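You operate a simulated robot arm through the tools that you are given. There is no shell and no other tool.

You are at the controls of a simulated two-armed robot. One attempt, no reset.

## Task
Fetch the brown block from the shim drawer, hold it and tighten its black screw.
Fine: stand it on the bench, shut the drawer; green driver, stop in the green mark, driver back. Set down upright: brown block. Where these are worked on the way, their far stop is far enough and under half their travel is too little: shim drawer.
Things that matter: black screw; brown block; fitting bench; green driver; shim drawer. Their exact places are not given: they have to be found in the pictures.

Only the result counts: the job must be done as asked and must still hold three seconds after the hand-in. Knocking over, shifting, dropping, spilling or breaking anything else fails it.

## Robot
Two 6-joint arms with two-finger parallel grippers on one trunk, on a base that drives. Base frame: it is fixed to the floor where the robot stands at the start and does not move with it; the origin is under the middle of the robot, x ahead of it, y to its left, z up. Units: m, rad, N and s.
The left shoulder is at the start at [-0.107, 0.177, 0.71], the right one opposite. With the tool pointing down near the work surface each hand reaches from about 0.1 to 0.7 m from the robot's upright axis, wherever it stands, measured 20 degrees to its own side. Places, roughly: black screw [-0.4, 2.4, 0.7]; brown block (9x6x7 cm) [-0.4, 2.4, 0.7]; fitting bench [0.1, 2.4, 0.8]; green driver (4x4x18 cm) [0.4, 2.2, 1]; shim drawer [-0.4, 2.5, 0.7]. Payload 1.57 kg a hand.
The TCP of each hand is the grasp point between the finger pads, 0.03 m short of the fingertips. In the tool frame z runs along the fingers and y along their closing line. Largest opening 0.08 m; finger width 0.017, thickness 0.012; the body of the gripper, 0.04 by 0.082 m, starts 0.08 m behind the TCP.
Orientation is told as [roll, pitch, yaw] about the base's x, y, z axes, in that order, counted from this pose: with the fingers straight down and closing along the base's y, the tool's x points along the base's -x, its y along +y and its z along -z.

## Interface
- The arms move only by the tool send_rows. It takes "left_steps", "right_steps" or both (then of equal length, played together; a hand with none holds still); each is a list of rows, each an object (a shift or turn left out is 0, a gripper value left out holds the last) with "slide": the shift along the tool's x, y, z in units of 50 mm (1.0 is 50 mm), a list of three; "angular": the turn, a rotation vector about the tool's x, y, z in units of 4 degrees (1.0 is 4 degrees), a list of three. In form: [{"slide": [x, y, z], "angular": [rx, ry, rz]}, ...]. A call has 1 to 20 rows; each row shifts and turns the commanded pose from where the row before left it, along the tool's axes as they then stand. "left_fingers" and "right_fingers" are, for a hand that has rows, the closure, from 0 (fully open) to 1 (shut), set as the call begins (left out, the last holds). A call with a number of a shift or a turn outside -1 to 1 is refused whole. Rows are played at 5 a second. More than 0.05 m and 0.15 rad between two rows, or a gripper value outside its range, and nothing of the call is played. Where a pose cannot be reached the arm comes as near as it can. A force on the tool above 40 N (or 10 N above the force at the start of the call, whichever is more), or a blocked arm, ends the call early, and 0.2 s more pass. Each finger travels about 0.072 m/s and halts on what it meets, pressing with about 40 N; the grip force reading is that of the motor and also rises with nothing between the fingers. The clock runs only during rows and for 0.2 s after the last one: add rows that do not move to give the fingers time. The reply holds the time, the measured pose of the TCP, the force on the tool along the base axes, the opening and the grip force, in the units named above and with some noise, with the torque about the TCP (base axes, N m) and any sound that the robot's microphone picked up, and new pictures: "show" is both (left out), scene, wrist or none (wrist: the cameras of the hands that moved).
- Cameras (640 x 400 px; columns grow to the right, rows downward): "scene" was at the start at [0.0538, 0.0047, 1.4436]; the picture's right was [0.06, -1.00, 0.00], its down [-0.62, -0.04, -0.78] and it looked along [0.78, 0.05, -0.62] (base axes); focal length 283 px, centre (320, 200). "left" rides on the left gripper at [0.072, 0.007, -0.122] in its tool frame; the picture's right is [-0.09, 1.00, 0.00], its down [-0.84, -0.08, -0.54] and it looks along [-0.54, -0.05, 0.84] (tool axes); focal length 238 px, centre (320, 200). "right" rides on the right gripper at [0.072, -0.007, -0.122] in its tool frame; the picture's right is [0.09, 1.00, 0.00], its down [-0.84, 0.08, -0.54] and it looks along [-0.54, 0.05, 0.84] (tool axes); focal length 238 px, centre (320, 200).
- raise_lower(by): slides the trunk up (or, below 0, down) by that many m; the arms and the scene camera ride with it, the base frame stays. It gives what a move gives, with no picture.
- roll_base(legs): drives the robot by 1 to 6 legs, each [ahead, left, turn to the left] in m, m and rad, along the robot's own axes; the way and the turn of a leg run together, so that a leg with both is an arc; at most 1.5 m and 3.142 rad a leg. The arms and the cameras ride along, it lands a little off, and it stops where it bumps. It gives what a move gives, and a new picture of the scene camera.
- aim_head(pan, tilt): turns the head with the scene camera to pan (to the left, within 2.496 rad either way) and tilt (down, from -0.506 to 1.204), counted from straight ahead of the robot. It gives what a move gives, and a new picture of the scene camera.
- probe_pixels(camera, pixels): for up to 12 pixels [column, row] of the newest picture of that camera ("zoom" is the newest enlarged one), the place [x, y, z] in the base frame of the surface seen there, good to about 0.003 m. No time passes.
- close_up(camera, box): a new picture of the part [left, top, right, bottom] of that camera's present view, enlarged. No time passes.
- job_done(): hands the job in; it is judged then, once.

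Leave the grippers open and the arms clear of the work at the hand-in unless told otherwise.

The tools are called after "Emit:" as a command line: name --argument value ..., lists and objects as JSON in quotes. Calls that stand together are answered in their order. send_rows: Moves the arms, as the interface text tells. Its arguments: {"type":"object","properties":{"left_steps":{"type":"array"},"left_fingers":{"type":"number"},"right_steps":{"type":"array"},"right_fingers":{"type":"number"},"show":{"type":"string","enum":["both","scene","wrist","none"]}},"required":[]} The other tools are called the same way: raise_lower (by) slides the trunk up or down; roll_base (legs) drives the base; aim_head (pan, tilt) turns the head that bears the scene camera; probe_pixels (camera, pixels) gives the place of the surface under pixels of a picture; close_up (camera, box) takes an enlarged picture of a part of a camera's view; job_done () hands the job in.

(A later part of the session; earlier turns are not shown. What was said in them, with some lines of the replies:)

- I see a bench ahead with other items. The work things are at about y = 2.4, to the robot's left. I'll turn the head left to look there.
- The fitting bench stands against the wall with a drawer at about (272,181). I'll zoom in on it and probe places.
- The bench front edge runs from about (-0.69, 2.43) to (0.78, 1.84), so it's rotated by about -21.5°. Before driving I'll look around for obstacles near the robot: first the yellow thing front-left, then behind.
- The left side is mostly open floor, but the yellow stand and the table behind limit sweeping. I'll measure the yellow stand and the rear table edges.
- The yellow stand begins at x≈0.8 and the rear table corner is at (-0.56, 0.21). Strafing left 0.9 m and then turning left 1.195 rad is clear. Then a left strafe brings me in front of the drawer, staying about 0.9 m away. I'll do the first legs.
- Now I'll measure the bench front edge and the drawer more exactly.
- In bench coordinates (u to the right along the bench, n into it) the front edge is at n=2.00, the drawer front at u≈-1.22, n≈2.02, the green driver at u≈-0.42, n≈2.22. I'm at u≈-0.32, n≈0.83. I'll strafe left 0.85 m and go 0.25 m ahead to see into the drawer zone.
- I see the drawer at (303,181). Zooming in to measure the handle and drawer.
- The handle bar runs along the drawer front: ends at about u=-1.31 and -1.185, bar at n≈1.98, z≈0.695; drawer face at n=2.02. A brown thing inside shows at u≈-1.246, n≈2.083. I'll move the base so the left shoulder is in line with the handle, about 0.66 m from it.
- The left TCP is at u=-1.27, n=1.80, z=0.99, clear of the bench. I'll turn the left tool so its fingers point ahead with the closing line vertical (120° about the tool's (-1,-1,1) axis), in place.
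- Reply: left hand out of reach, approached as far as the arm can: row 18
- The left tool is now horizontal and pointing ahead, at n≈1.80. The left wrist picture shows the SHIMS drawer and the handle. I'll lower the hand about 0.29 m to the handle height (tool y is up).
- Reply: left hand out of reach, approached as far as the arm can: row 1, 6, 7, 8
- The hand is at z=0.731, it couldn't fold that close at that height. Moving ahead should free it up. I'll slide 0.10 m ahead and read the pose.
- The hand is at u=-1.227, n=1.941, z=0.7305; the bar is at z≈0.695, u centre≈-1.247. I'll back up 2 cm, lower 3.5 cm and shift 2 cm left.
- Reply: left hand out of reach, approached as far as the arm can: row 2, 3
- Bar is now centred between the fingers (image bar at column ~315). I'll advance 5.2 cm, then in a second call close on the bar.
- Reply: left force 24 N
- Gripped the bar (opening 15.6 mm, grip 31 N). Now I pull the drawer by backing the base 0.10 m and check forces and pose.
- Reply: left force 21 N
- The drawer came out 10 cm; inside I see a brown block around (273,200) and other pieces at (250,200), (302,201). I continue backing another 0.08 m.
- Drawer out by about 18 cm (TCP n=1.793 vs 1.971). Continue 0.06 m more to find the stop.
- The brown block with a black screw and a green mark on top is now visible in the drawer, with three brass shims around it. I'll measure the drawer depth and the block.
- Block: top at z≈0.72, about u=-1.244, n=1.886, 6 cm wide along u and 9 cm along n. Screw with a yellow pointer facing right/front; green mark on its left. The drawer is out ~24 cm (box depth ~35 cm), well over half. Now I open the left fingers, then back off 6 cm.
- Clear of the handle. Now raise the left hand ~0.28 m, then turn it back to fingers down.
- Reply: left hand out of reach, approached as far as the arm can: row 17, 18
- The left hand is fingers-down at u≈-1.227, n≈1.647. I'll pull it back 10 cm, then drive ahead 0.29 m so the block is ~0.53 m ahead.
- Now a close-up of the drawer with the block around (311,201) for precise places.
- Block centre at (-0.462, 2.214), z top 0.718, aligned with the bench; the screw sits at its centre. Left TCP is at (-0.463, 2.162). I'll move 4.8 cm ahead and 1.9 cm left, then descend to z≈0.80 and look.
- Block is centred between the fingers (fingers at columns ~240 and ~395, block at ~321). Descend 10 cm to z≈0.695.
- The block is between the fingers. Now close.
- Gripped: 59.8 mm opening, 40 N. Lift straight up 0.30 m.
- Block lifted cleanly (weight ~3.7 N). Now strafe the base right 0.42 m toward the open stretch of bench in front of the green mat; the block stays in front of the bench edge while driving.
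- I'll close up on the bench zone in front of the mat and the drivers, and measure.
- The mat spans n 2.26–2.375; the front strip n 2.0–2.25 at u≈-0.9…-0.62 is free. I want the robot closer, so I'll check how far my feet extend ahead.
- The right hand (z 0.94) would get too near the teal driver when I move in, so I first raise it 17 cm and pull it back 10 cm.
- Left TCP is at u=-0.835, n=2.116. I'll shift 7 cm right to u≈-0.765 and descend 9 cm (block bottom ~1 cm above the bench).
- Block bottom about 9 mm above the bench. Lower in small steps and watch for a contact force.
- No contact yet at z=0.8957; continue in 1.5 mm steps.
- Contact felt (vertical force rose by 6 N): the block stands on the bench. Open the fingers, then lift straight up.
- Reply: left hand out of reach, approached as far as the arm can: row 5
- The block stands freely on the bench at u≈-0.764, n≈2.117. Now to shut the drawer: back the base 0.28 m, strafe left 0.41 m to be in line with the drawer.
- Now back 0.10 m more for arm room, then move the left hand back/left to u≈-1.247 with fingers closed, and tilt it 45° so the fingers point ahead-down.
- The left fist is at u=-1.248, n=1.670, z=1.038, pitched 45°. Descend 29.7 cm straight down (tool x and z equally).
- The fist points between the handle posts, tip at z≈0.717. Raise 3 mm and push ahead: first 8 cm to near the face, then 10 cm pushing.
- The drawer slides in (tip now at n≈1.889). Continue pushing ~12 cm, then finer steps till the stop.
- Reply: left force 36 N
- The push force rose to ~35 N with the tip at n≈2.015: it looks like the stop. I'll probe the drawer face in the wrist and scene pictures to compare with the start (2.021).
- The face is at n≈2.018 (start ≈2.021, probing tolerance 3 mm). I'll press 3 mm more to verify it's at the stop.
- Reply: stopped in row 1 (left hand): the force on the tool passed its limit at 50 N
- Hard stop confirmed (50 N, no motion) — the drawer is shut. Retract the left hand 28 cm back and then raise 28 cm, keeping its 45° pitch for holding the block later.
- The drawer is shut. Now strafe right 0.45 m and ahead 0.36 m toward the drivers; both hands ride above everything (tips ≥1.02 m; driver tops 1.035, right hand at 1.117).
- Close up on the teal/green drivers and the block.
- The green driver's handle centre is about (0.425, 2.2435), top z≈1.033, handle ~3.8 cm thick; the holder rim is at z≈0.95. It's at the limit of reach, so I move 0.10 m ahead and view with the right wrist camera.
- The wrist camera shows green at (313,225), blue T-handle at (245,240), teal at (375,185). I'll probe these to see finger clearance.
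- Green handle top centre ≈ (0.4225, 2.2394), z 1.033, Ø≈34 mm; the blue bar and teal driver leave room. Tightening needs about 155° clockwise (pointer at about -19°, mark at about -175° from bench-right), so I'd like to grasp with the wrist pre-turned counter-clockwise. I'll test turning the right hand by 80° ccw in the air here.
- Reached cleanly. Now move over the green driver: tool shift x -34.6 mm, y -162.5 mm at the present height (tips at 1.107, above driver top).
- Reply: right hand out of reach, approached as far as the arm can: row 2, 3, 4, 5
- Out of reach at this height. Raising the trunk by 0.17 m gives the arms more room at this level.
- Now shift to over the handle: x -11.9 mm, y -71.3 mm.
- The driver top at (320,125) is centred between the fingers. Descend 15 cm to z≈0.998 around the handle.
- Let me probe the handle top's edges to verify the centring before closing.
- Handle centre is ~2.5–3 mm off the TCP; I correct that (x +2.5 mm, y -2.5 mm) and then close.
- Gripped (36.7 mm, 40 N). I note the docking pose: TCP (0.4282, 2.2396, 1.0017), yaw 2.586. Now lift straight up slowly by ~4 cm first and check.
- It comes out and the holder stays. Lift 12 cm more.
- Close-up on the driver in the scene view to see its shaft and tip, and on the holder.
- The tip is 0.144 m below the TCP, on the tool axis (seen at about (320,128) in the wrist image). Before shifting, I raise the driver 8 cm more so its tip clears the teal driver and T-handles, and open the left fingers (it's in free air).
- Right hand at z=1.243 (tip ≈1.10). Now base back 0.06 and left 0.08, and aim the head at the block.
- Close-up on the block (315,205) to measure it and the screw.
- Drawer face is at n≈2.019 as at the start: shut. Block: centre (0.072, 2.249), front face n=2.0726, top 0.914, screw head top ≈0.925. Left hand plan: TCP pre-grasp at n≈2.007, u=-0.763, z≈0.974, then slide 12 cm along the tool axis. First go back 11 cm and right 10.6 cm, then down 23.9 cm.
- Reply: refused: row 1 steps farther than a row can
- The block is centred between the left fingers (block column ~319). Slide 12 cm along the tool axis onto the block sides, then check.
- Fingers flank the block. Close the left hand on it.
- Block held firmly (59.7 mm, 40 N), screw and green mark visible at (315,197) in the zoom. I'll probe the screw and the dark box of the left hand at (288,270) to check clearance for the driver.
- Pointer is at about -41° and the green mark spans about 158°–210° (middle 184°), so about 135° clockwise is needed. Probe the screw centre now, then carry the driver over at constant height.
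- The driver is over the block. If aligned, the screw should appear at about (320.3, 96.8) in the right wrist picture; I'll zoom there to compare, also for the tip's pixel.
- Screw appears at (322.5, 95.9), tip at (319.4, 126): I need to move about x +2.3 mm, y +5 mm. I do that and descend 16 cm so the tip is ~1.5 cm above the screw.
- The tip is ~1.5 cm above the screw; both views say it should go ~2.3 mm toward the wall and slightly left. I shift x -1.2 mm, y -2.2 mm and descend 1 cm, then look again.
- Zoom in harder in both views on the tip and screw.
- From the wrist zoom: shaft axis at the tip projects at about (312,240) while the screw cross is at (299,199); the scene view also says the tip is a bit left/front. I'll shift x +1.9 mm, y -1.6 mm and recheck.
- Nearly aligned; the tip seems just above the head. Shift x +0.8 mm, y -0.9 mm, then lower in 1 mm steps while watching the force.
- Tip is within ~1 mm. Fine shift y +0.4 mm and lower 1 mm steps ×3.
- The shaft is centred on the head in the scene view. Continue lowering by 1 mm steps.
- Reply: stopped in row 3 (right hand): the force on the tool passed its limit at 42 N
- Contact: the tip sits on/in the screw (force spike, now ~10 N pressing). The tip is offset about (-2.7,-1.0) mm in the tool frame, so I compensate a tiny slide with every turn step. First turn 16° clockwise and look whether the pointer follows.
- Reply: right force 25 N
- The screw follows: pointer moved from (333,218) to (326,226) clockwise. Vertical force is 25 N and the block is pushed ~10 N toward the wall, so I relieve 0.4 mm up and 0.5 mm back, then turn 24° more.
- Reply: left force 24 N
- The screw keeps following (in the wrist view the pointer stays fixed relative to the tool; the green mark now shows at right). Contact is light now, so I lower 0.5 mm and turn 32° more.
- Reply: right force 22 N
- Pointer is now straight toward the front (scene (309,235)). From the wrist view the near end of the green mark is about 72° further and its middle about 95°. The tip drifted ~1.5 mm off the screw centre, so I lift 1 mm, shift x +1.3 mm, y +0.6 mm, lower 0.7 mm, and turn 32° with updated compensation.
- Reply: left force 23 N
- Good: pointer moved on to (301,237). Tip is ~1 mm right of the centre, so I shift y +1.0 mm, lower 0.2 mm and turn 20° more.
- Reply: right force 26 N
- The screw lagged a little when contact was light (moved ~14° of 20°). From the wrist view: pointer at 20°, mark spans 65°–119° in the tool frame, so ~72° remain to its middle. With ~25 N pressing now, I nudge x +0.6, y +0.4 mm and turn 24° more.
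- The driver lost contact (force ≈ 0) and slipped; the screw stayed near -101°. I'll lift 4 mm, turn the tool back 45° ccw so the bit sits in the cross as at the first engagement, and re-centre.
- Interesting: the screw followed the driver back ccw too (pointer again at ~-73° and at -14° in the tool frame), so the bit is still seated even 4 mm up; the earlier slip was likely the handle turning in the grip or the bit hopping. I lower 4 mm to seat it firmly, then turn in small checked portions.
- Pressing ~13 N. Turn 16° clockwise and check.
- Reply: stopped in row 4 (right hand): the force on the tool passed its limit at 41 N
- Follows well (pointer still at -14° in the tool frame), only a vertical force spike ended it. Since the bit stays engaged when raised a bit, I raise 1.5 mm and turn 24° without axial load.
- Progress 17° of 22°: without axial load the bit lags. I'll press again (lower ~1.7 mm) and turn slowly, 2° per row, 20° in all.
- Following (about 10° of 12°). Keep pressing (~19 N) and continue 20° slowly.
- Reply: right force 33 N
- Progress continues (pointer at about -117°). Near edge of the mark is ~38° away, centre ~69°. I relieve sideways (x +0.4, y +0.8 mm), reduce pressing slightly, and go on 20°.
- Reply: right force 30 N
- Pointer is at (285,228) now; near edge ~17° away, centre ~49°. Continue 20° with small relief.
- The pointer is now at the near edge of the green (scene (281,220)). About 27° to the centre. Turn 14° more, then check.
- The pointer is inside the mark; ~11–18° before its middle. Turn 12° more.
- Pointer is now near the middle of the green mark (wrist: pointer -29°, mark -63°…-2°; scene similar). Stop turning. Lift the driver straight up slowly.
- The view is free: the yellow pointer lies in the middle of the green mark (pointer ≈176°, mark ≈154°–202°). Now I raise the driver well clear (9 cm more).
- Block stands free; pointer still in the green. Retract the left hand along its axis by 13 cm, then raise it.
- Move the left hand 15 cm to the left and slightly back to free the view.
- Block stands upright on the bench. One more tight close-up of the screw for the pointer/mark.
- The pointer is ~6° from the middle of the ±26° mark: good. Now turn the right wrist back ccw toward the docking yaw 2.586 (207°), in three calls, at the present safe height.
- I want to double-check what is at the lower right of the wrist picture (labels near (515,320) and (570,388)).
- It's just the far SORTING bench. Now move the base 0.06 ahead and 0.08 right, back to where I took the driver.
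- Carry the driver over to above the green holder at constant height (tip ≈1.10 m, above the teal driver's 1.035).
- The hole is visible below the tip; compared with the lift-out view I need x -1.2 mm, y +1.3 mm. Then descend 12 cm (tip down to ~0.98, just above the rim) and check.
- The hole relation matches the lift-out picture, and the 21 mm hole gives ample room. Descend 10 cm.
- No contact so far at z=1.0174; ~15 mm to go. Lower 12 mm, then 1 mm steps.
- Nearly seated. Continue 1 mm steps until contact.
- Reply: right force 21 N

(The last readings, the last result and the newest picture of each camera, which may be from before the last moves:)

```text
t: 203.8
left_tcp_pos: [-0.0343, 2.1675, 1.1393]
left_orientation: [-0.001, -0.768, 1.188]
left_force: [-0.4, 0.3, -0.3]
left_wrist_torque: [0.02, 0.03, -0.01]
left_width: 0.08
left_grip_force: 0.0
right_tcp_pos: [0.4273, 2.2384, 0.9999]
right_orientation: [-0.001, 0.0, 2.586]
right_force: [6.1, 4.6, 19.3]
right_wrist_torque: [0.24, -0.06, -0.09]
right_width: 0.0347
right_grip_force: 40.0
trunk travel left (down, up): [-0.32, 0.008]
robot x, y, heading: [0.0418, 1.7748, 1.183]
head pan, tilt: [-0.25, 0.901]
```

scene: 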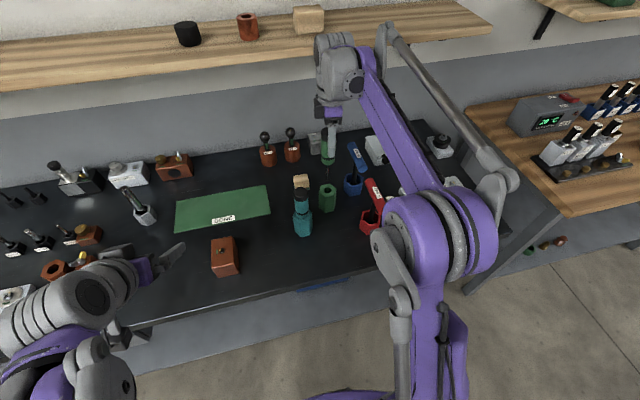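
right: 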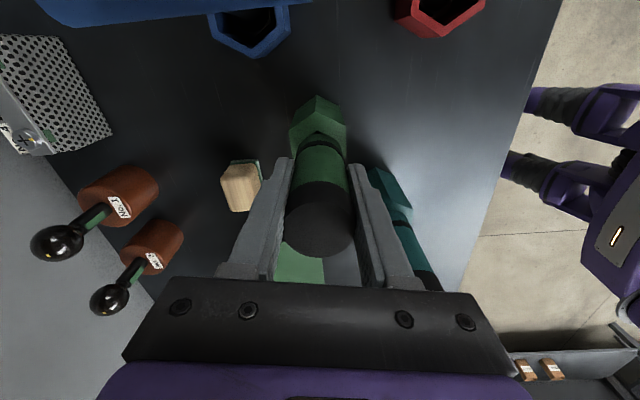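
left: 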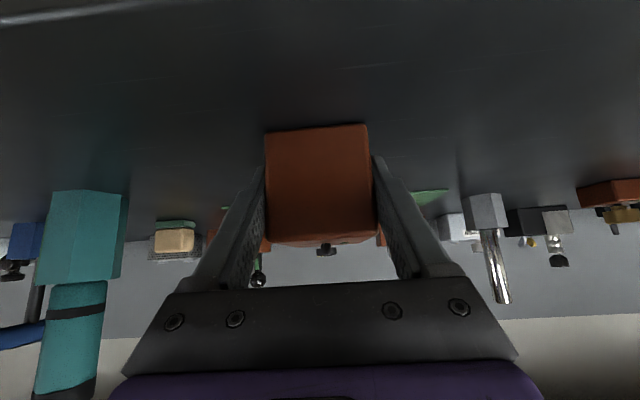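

Contact (~20 N): the driver is seated. Relieve 0.4 mm upward, then open the right fingers.

Emit:
send_rows --right_steps '[{"slide": [0, 0, -0.008]}, {}]' --show "none"

Emit:
send_rows --right_steps '[{}, {}, {}, {}, {}]' --right_fingers 0 --show "wrist"

Emit:
close_up --camera "scene" --box '[300, 150, 356, 220]'

```text
t: 204.4
left_tcp_pos: [-0.0351, 2.1676, 1.1381]
left_orientation: [-0.001, -0.768, 1.188]
left_force: [0.0, 0.2, 0.4]
left_wrist_torque: [0.01, -0.01, 0.04]
left_width: 0.0804
left_grip_force: 0.0
right_tcp_pos: [0.4256, 2.2377, 1.0012]
right_orientation: [-0.003, 0.0, 2.585]
right_force: [7.3, 5.6, 20.8]
right_wrist_torque: [0.4, -0.06, -0.08]
right_width: 0.0345
right_grip_force: 39.8
trunk travel left (down, up): [-0.32, 0.008]
robot x, y, heading: [0.04, 1.779, 1.19]
head pan, tilt: [-0.25, 0.901]
```

```text
t: 205.6
left_tcp_pos: [-0.0337, 2.1669, 1.1386]
left_orientation: [0.0, -0.768, 1.188]
left_force: [0.0, -0.1, 0.0]
left_wrist_torque: [-0.01, 0.01, 0.03]
left_width: 0.0799
left_grip_force: 0.0
right_tcp_pos: [0.4253, 2.2379, 1.0]
right_orientation: [0.001, 0.0, 2.585]
right_force: [-0.8, -0.1, -0.7]
right_wrist_torque: [0.01, 0.02, 0.02]
right_width: 0.0798
right_grip_force: 0.0
trunk travel left (down, up): [-0.32, 0.008]
robot x, y, heading: [0.0396, 1.7774, 1.191]
head pan, tilt: [-0.25, 0.901]
```

right: 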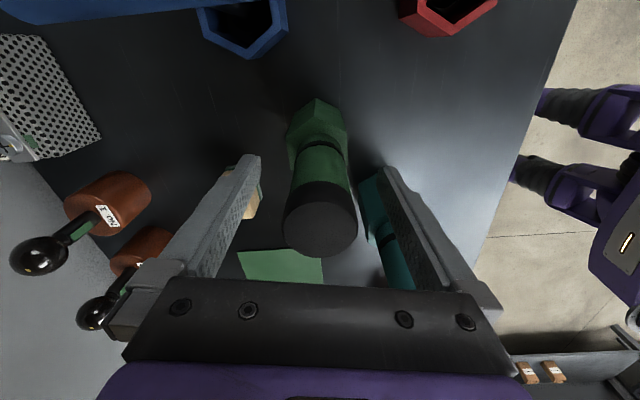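

```text
5.71 times, centred on (328, 185) of scene
```

zoom: 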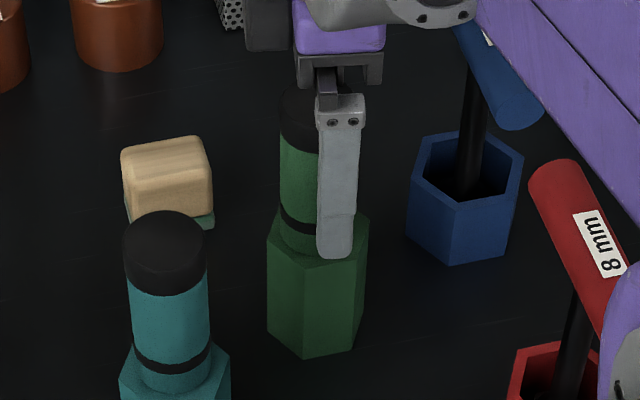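

The driver stands in its holder. Raise the right hand straight up 20 cm.

Emit:
send_rows --right_steps '[{"slide": [0, 0, -0.3]}, {"slide": [0, 0, -0.5]}, {"slide": [0, 0, -0.6]}, {"slide": [0, 0, -0.6]}, {"slide": [0, 0, -0.6]}, {"slide": [0, 0, -0.6]}, {"slide": [0, 0, -0.6]}, {}]' --right_fingers 0 --show "both"

Emit:
close_up --camera "scene" --box '[290, 140, 370, 230]'

```text
t: 207.4
left_tcp_pos: [-0.0355, 2.1677, 1.1374]
left_orientation: [0.0, -0.769, 1.188]
left_force: [1.1, -0.2, 0.1]
left_wrist_torque: [0.03, -0.01, 0.0]
left_width: 0.0799
left_grip_force: 0.0
right_tcp_pos: [0.4253, 2.2393, 1.1906]
right_orientation: [0.0, 0.0, 2.586]
right_force: [0.5, -0.2, 0.3]
right_wrist_torque: [-0.02, 0.02, -0.02]
right_width: 0.0799
right_grip_force: 0.0
trunk travel left (down, up): [-0.32, 0.008]
robot x, y, heading: [0.0472, 1.7757, 1.192]
head pan, tilt: [-0.25, 0.901]
```

scene: 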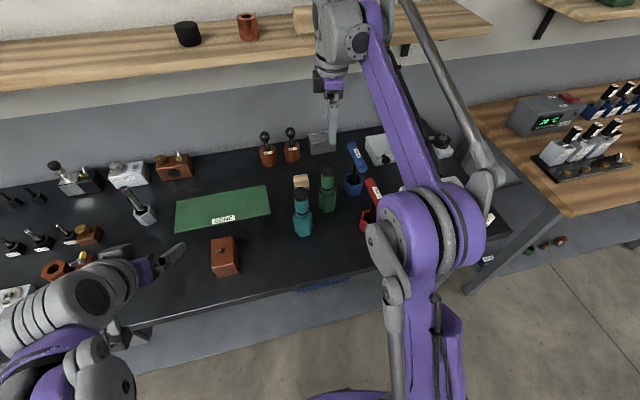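
right: 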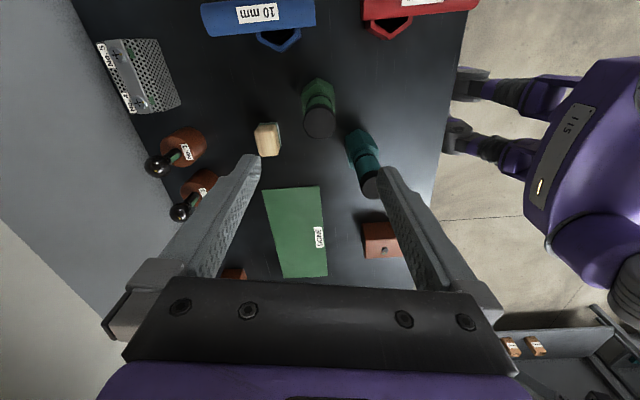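

```text
4.44 times, centred on (330, 185) of scene
```

zoom: 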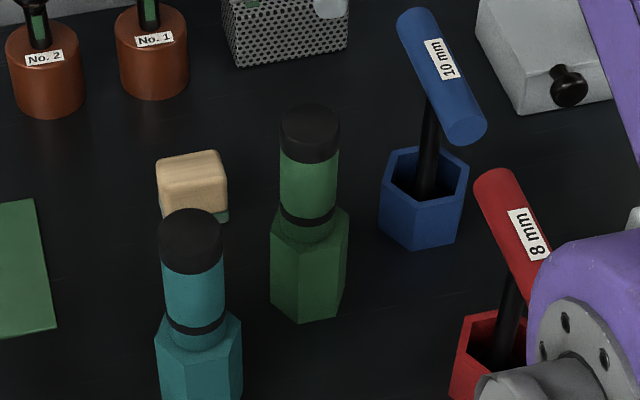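

The green driver stands upright in its holder. Now back the base off 0.35 m so both arms are clear, and check everything.

Emit:
roll_base --legs '[[-0.35, 0, 0]]'

Emit:
aim_head --pan 0.1 --tilt 0.75

Emit:
close_up --camera "scene" --box '[160, 90, 480, 290]'

```text
t: 209.7
left_tcp_pos: [-0.1669, 1.838, 1.1391]
left_orientation: [0.0, -0.766, 1.186]
left_force: [-0.4, 0.5, 0.8]
left_wrist_torque: [0.0, 0.0, -0.02]
left_width: 0.0801
left_grip_force: 0.1
right_tcp_pos: [0.2936, 1.9095, 1.1905]
right_orientation: [0.0, -0.001, 2.586]
right_force: [1.5, 0.3, -0.1]
right_wrist_torque: [-0.01, -0.04, 0.01]
right_width: 0.0801
right_grip_force: 0.1
trunk travel left (down, up): [-0.32, 0.008]
robot x, y, heading: [-0.0898, 1.4504, 1.187]
head pan, tilt: [-0.25, 0.901]
```

scene: 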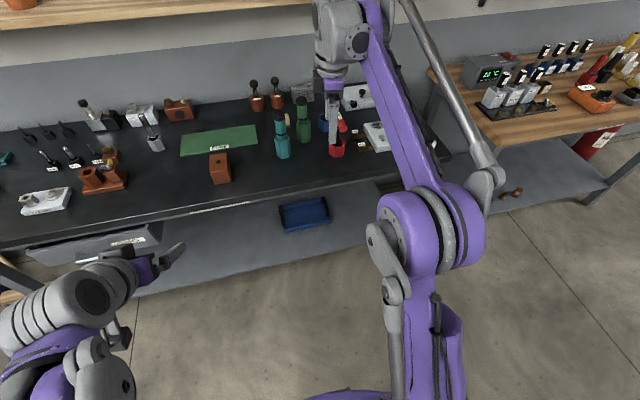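

```text
t: 210.5
left_tcp_pos: [-0.1664, 1.8374, 1.1376]
left_orientation: [0.001, -0.769, 1.185]
left_force: [-0.5, 0.9, 0.2]
left_wrist_torque: [-0.03, 0.0, 0.03]
left_width: 0.0799
left_grip_force: 0.0
right_tcp_pos: [0.2929, 1.9095, 1.19]
right_orientation: [0.0, 0.0, 2.584]
right_force: [-0.3, -0.7, -0.7]
right_wrist_torque: [-0.03, 0.01, -0.04]
right_width: 0.08
right_grip_force: 0.2
trunk travel left (down, up): [-0.32, 0.008]
robot x, y, heading: [-0.0877, 1.4462, 1.191]
head pan, tilt: [0.099, 0.75]
```

scene: 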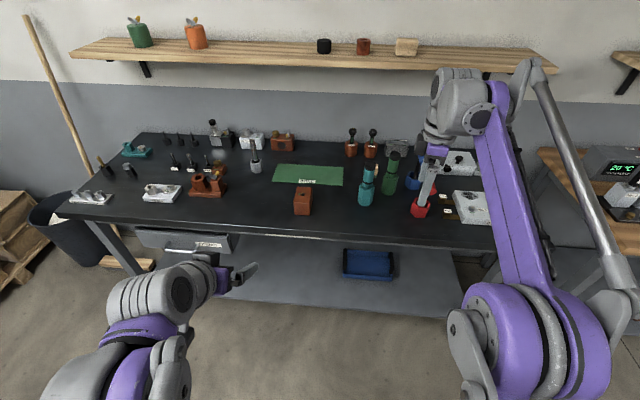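

```text
2.00 times, centred on (320, 190) of scene
```

zoom: 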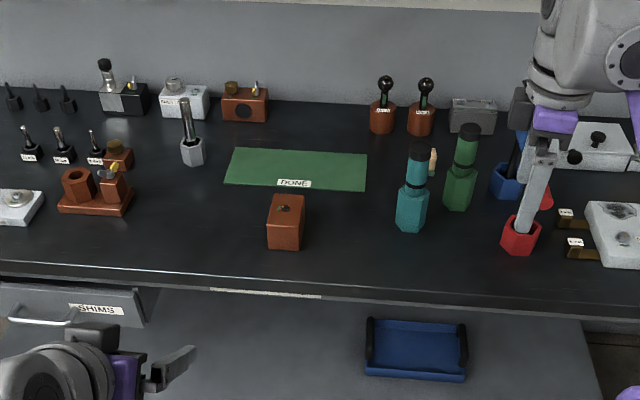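

Final checks: the drawer face and the screw.

Emit:
close_up --camera "scene" --box '[120, 215, 256, 285]'

Emit:
probe_pixels --camera "scene" --pixels '[[215, 245], [160, 238], [228, 243], [225, 229], [160, 221]]'

Emit:
close_up --camera "scene" --box '[290, 182, 316, 216]'

```text
4.71 times, centred on (188, 250) of scene
```

zoom: 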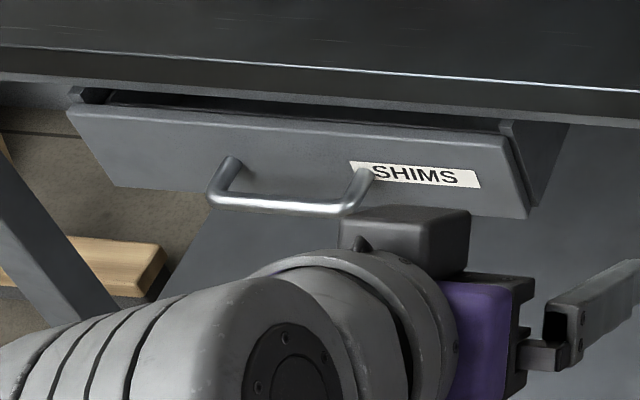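

```text
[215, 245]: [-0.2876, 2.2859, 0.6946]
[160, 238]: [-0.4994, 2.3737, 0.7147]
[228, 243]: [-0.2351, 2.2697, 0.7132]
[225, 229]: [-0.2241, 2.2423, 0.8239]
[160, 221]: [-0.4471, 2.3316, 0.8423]
```

```text
11.76 times, centred on (303, 199) of scene
```

zoom: 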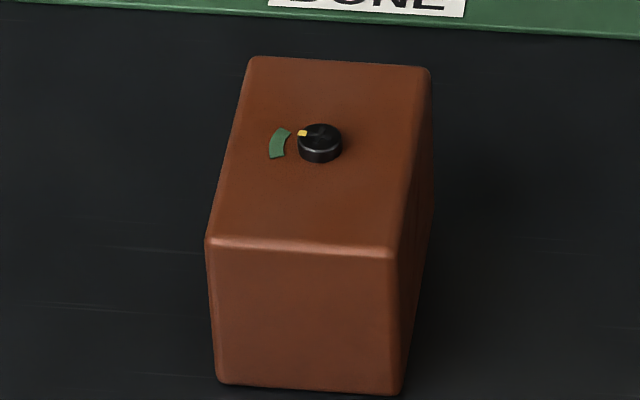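

Everything checks out. The drawer face is back at its shut position (n≈2.02). The brown block stands upright on the bench with the yellow pointer inside the green mark. The green driver is in its holder, both grippers are open and the arms are clear of the bench. I'll hand the job in.

Emit:
job_done

```text
The job is handed in.
```

The job is handed in and every step was carried out; I haven't had a verdict back.

- **Drawer:** I pulled the shim drawer about 24 cm (its box is about 35 cm deep). After taking out the block, I pushed it shut. It met a hard stop, and its face is back where it was at the start.
- **Block:** The brown block stands upright on the bench, in front of the green "DONE" mat.
- **Screw:** I held the block with the left hand and turned the black screw clockwise with the green driver. The driver slipped once partway, and the screw turned back a little before I finished. The yellow pointer ended inside the green mark, about 6° from its middle, and it was still there in the last close-up.
- **Driver:** The green driver is upright in its holder again.

I saw nothing else on the bench knocked over or moved. Both grippers are open, and the robot is backed off with its arms clear of the bench.
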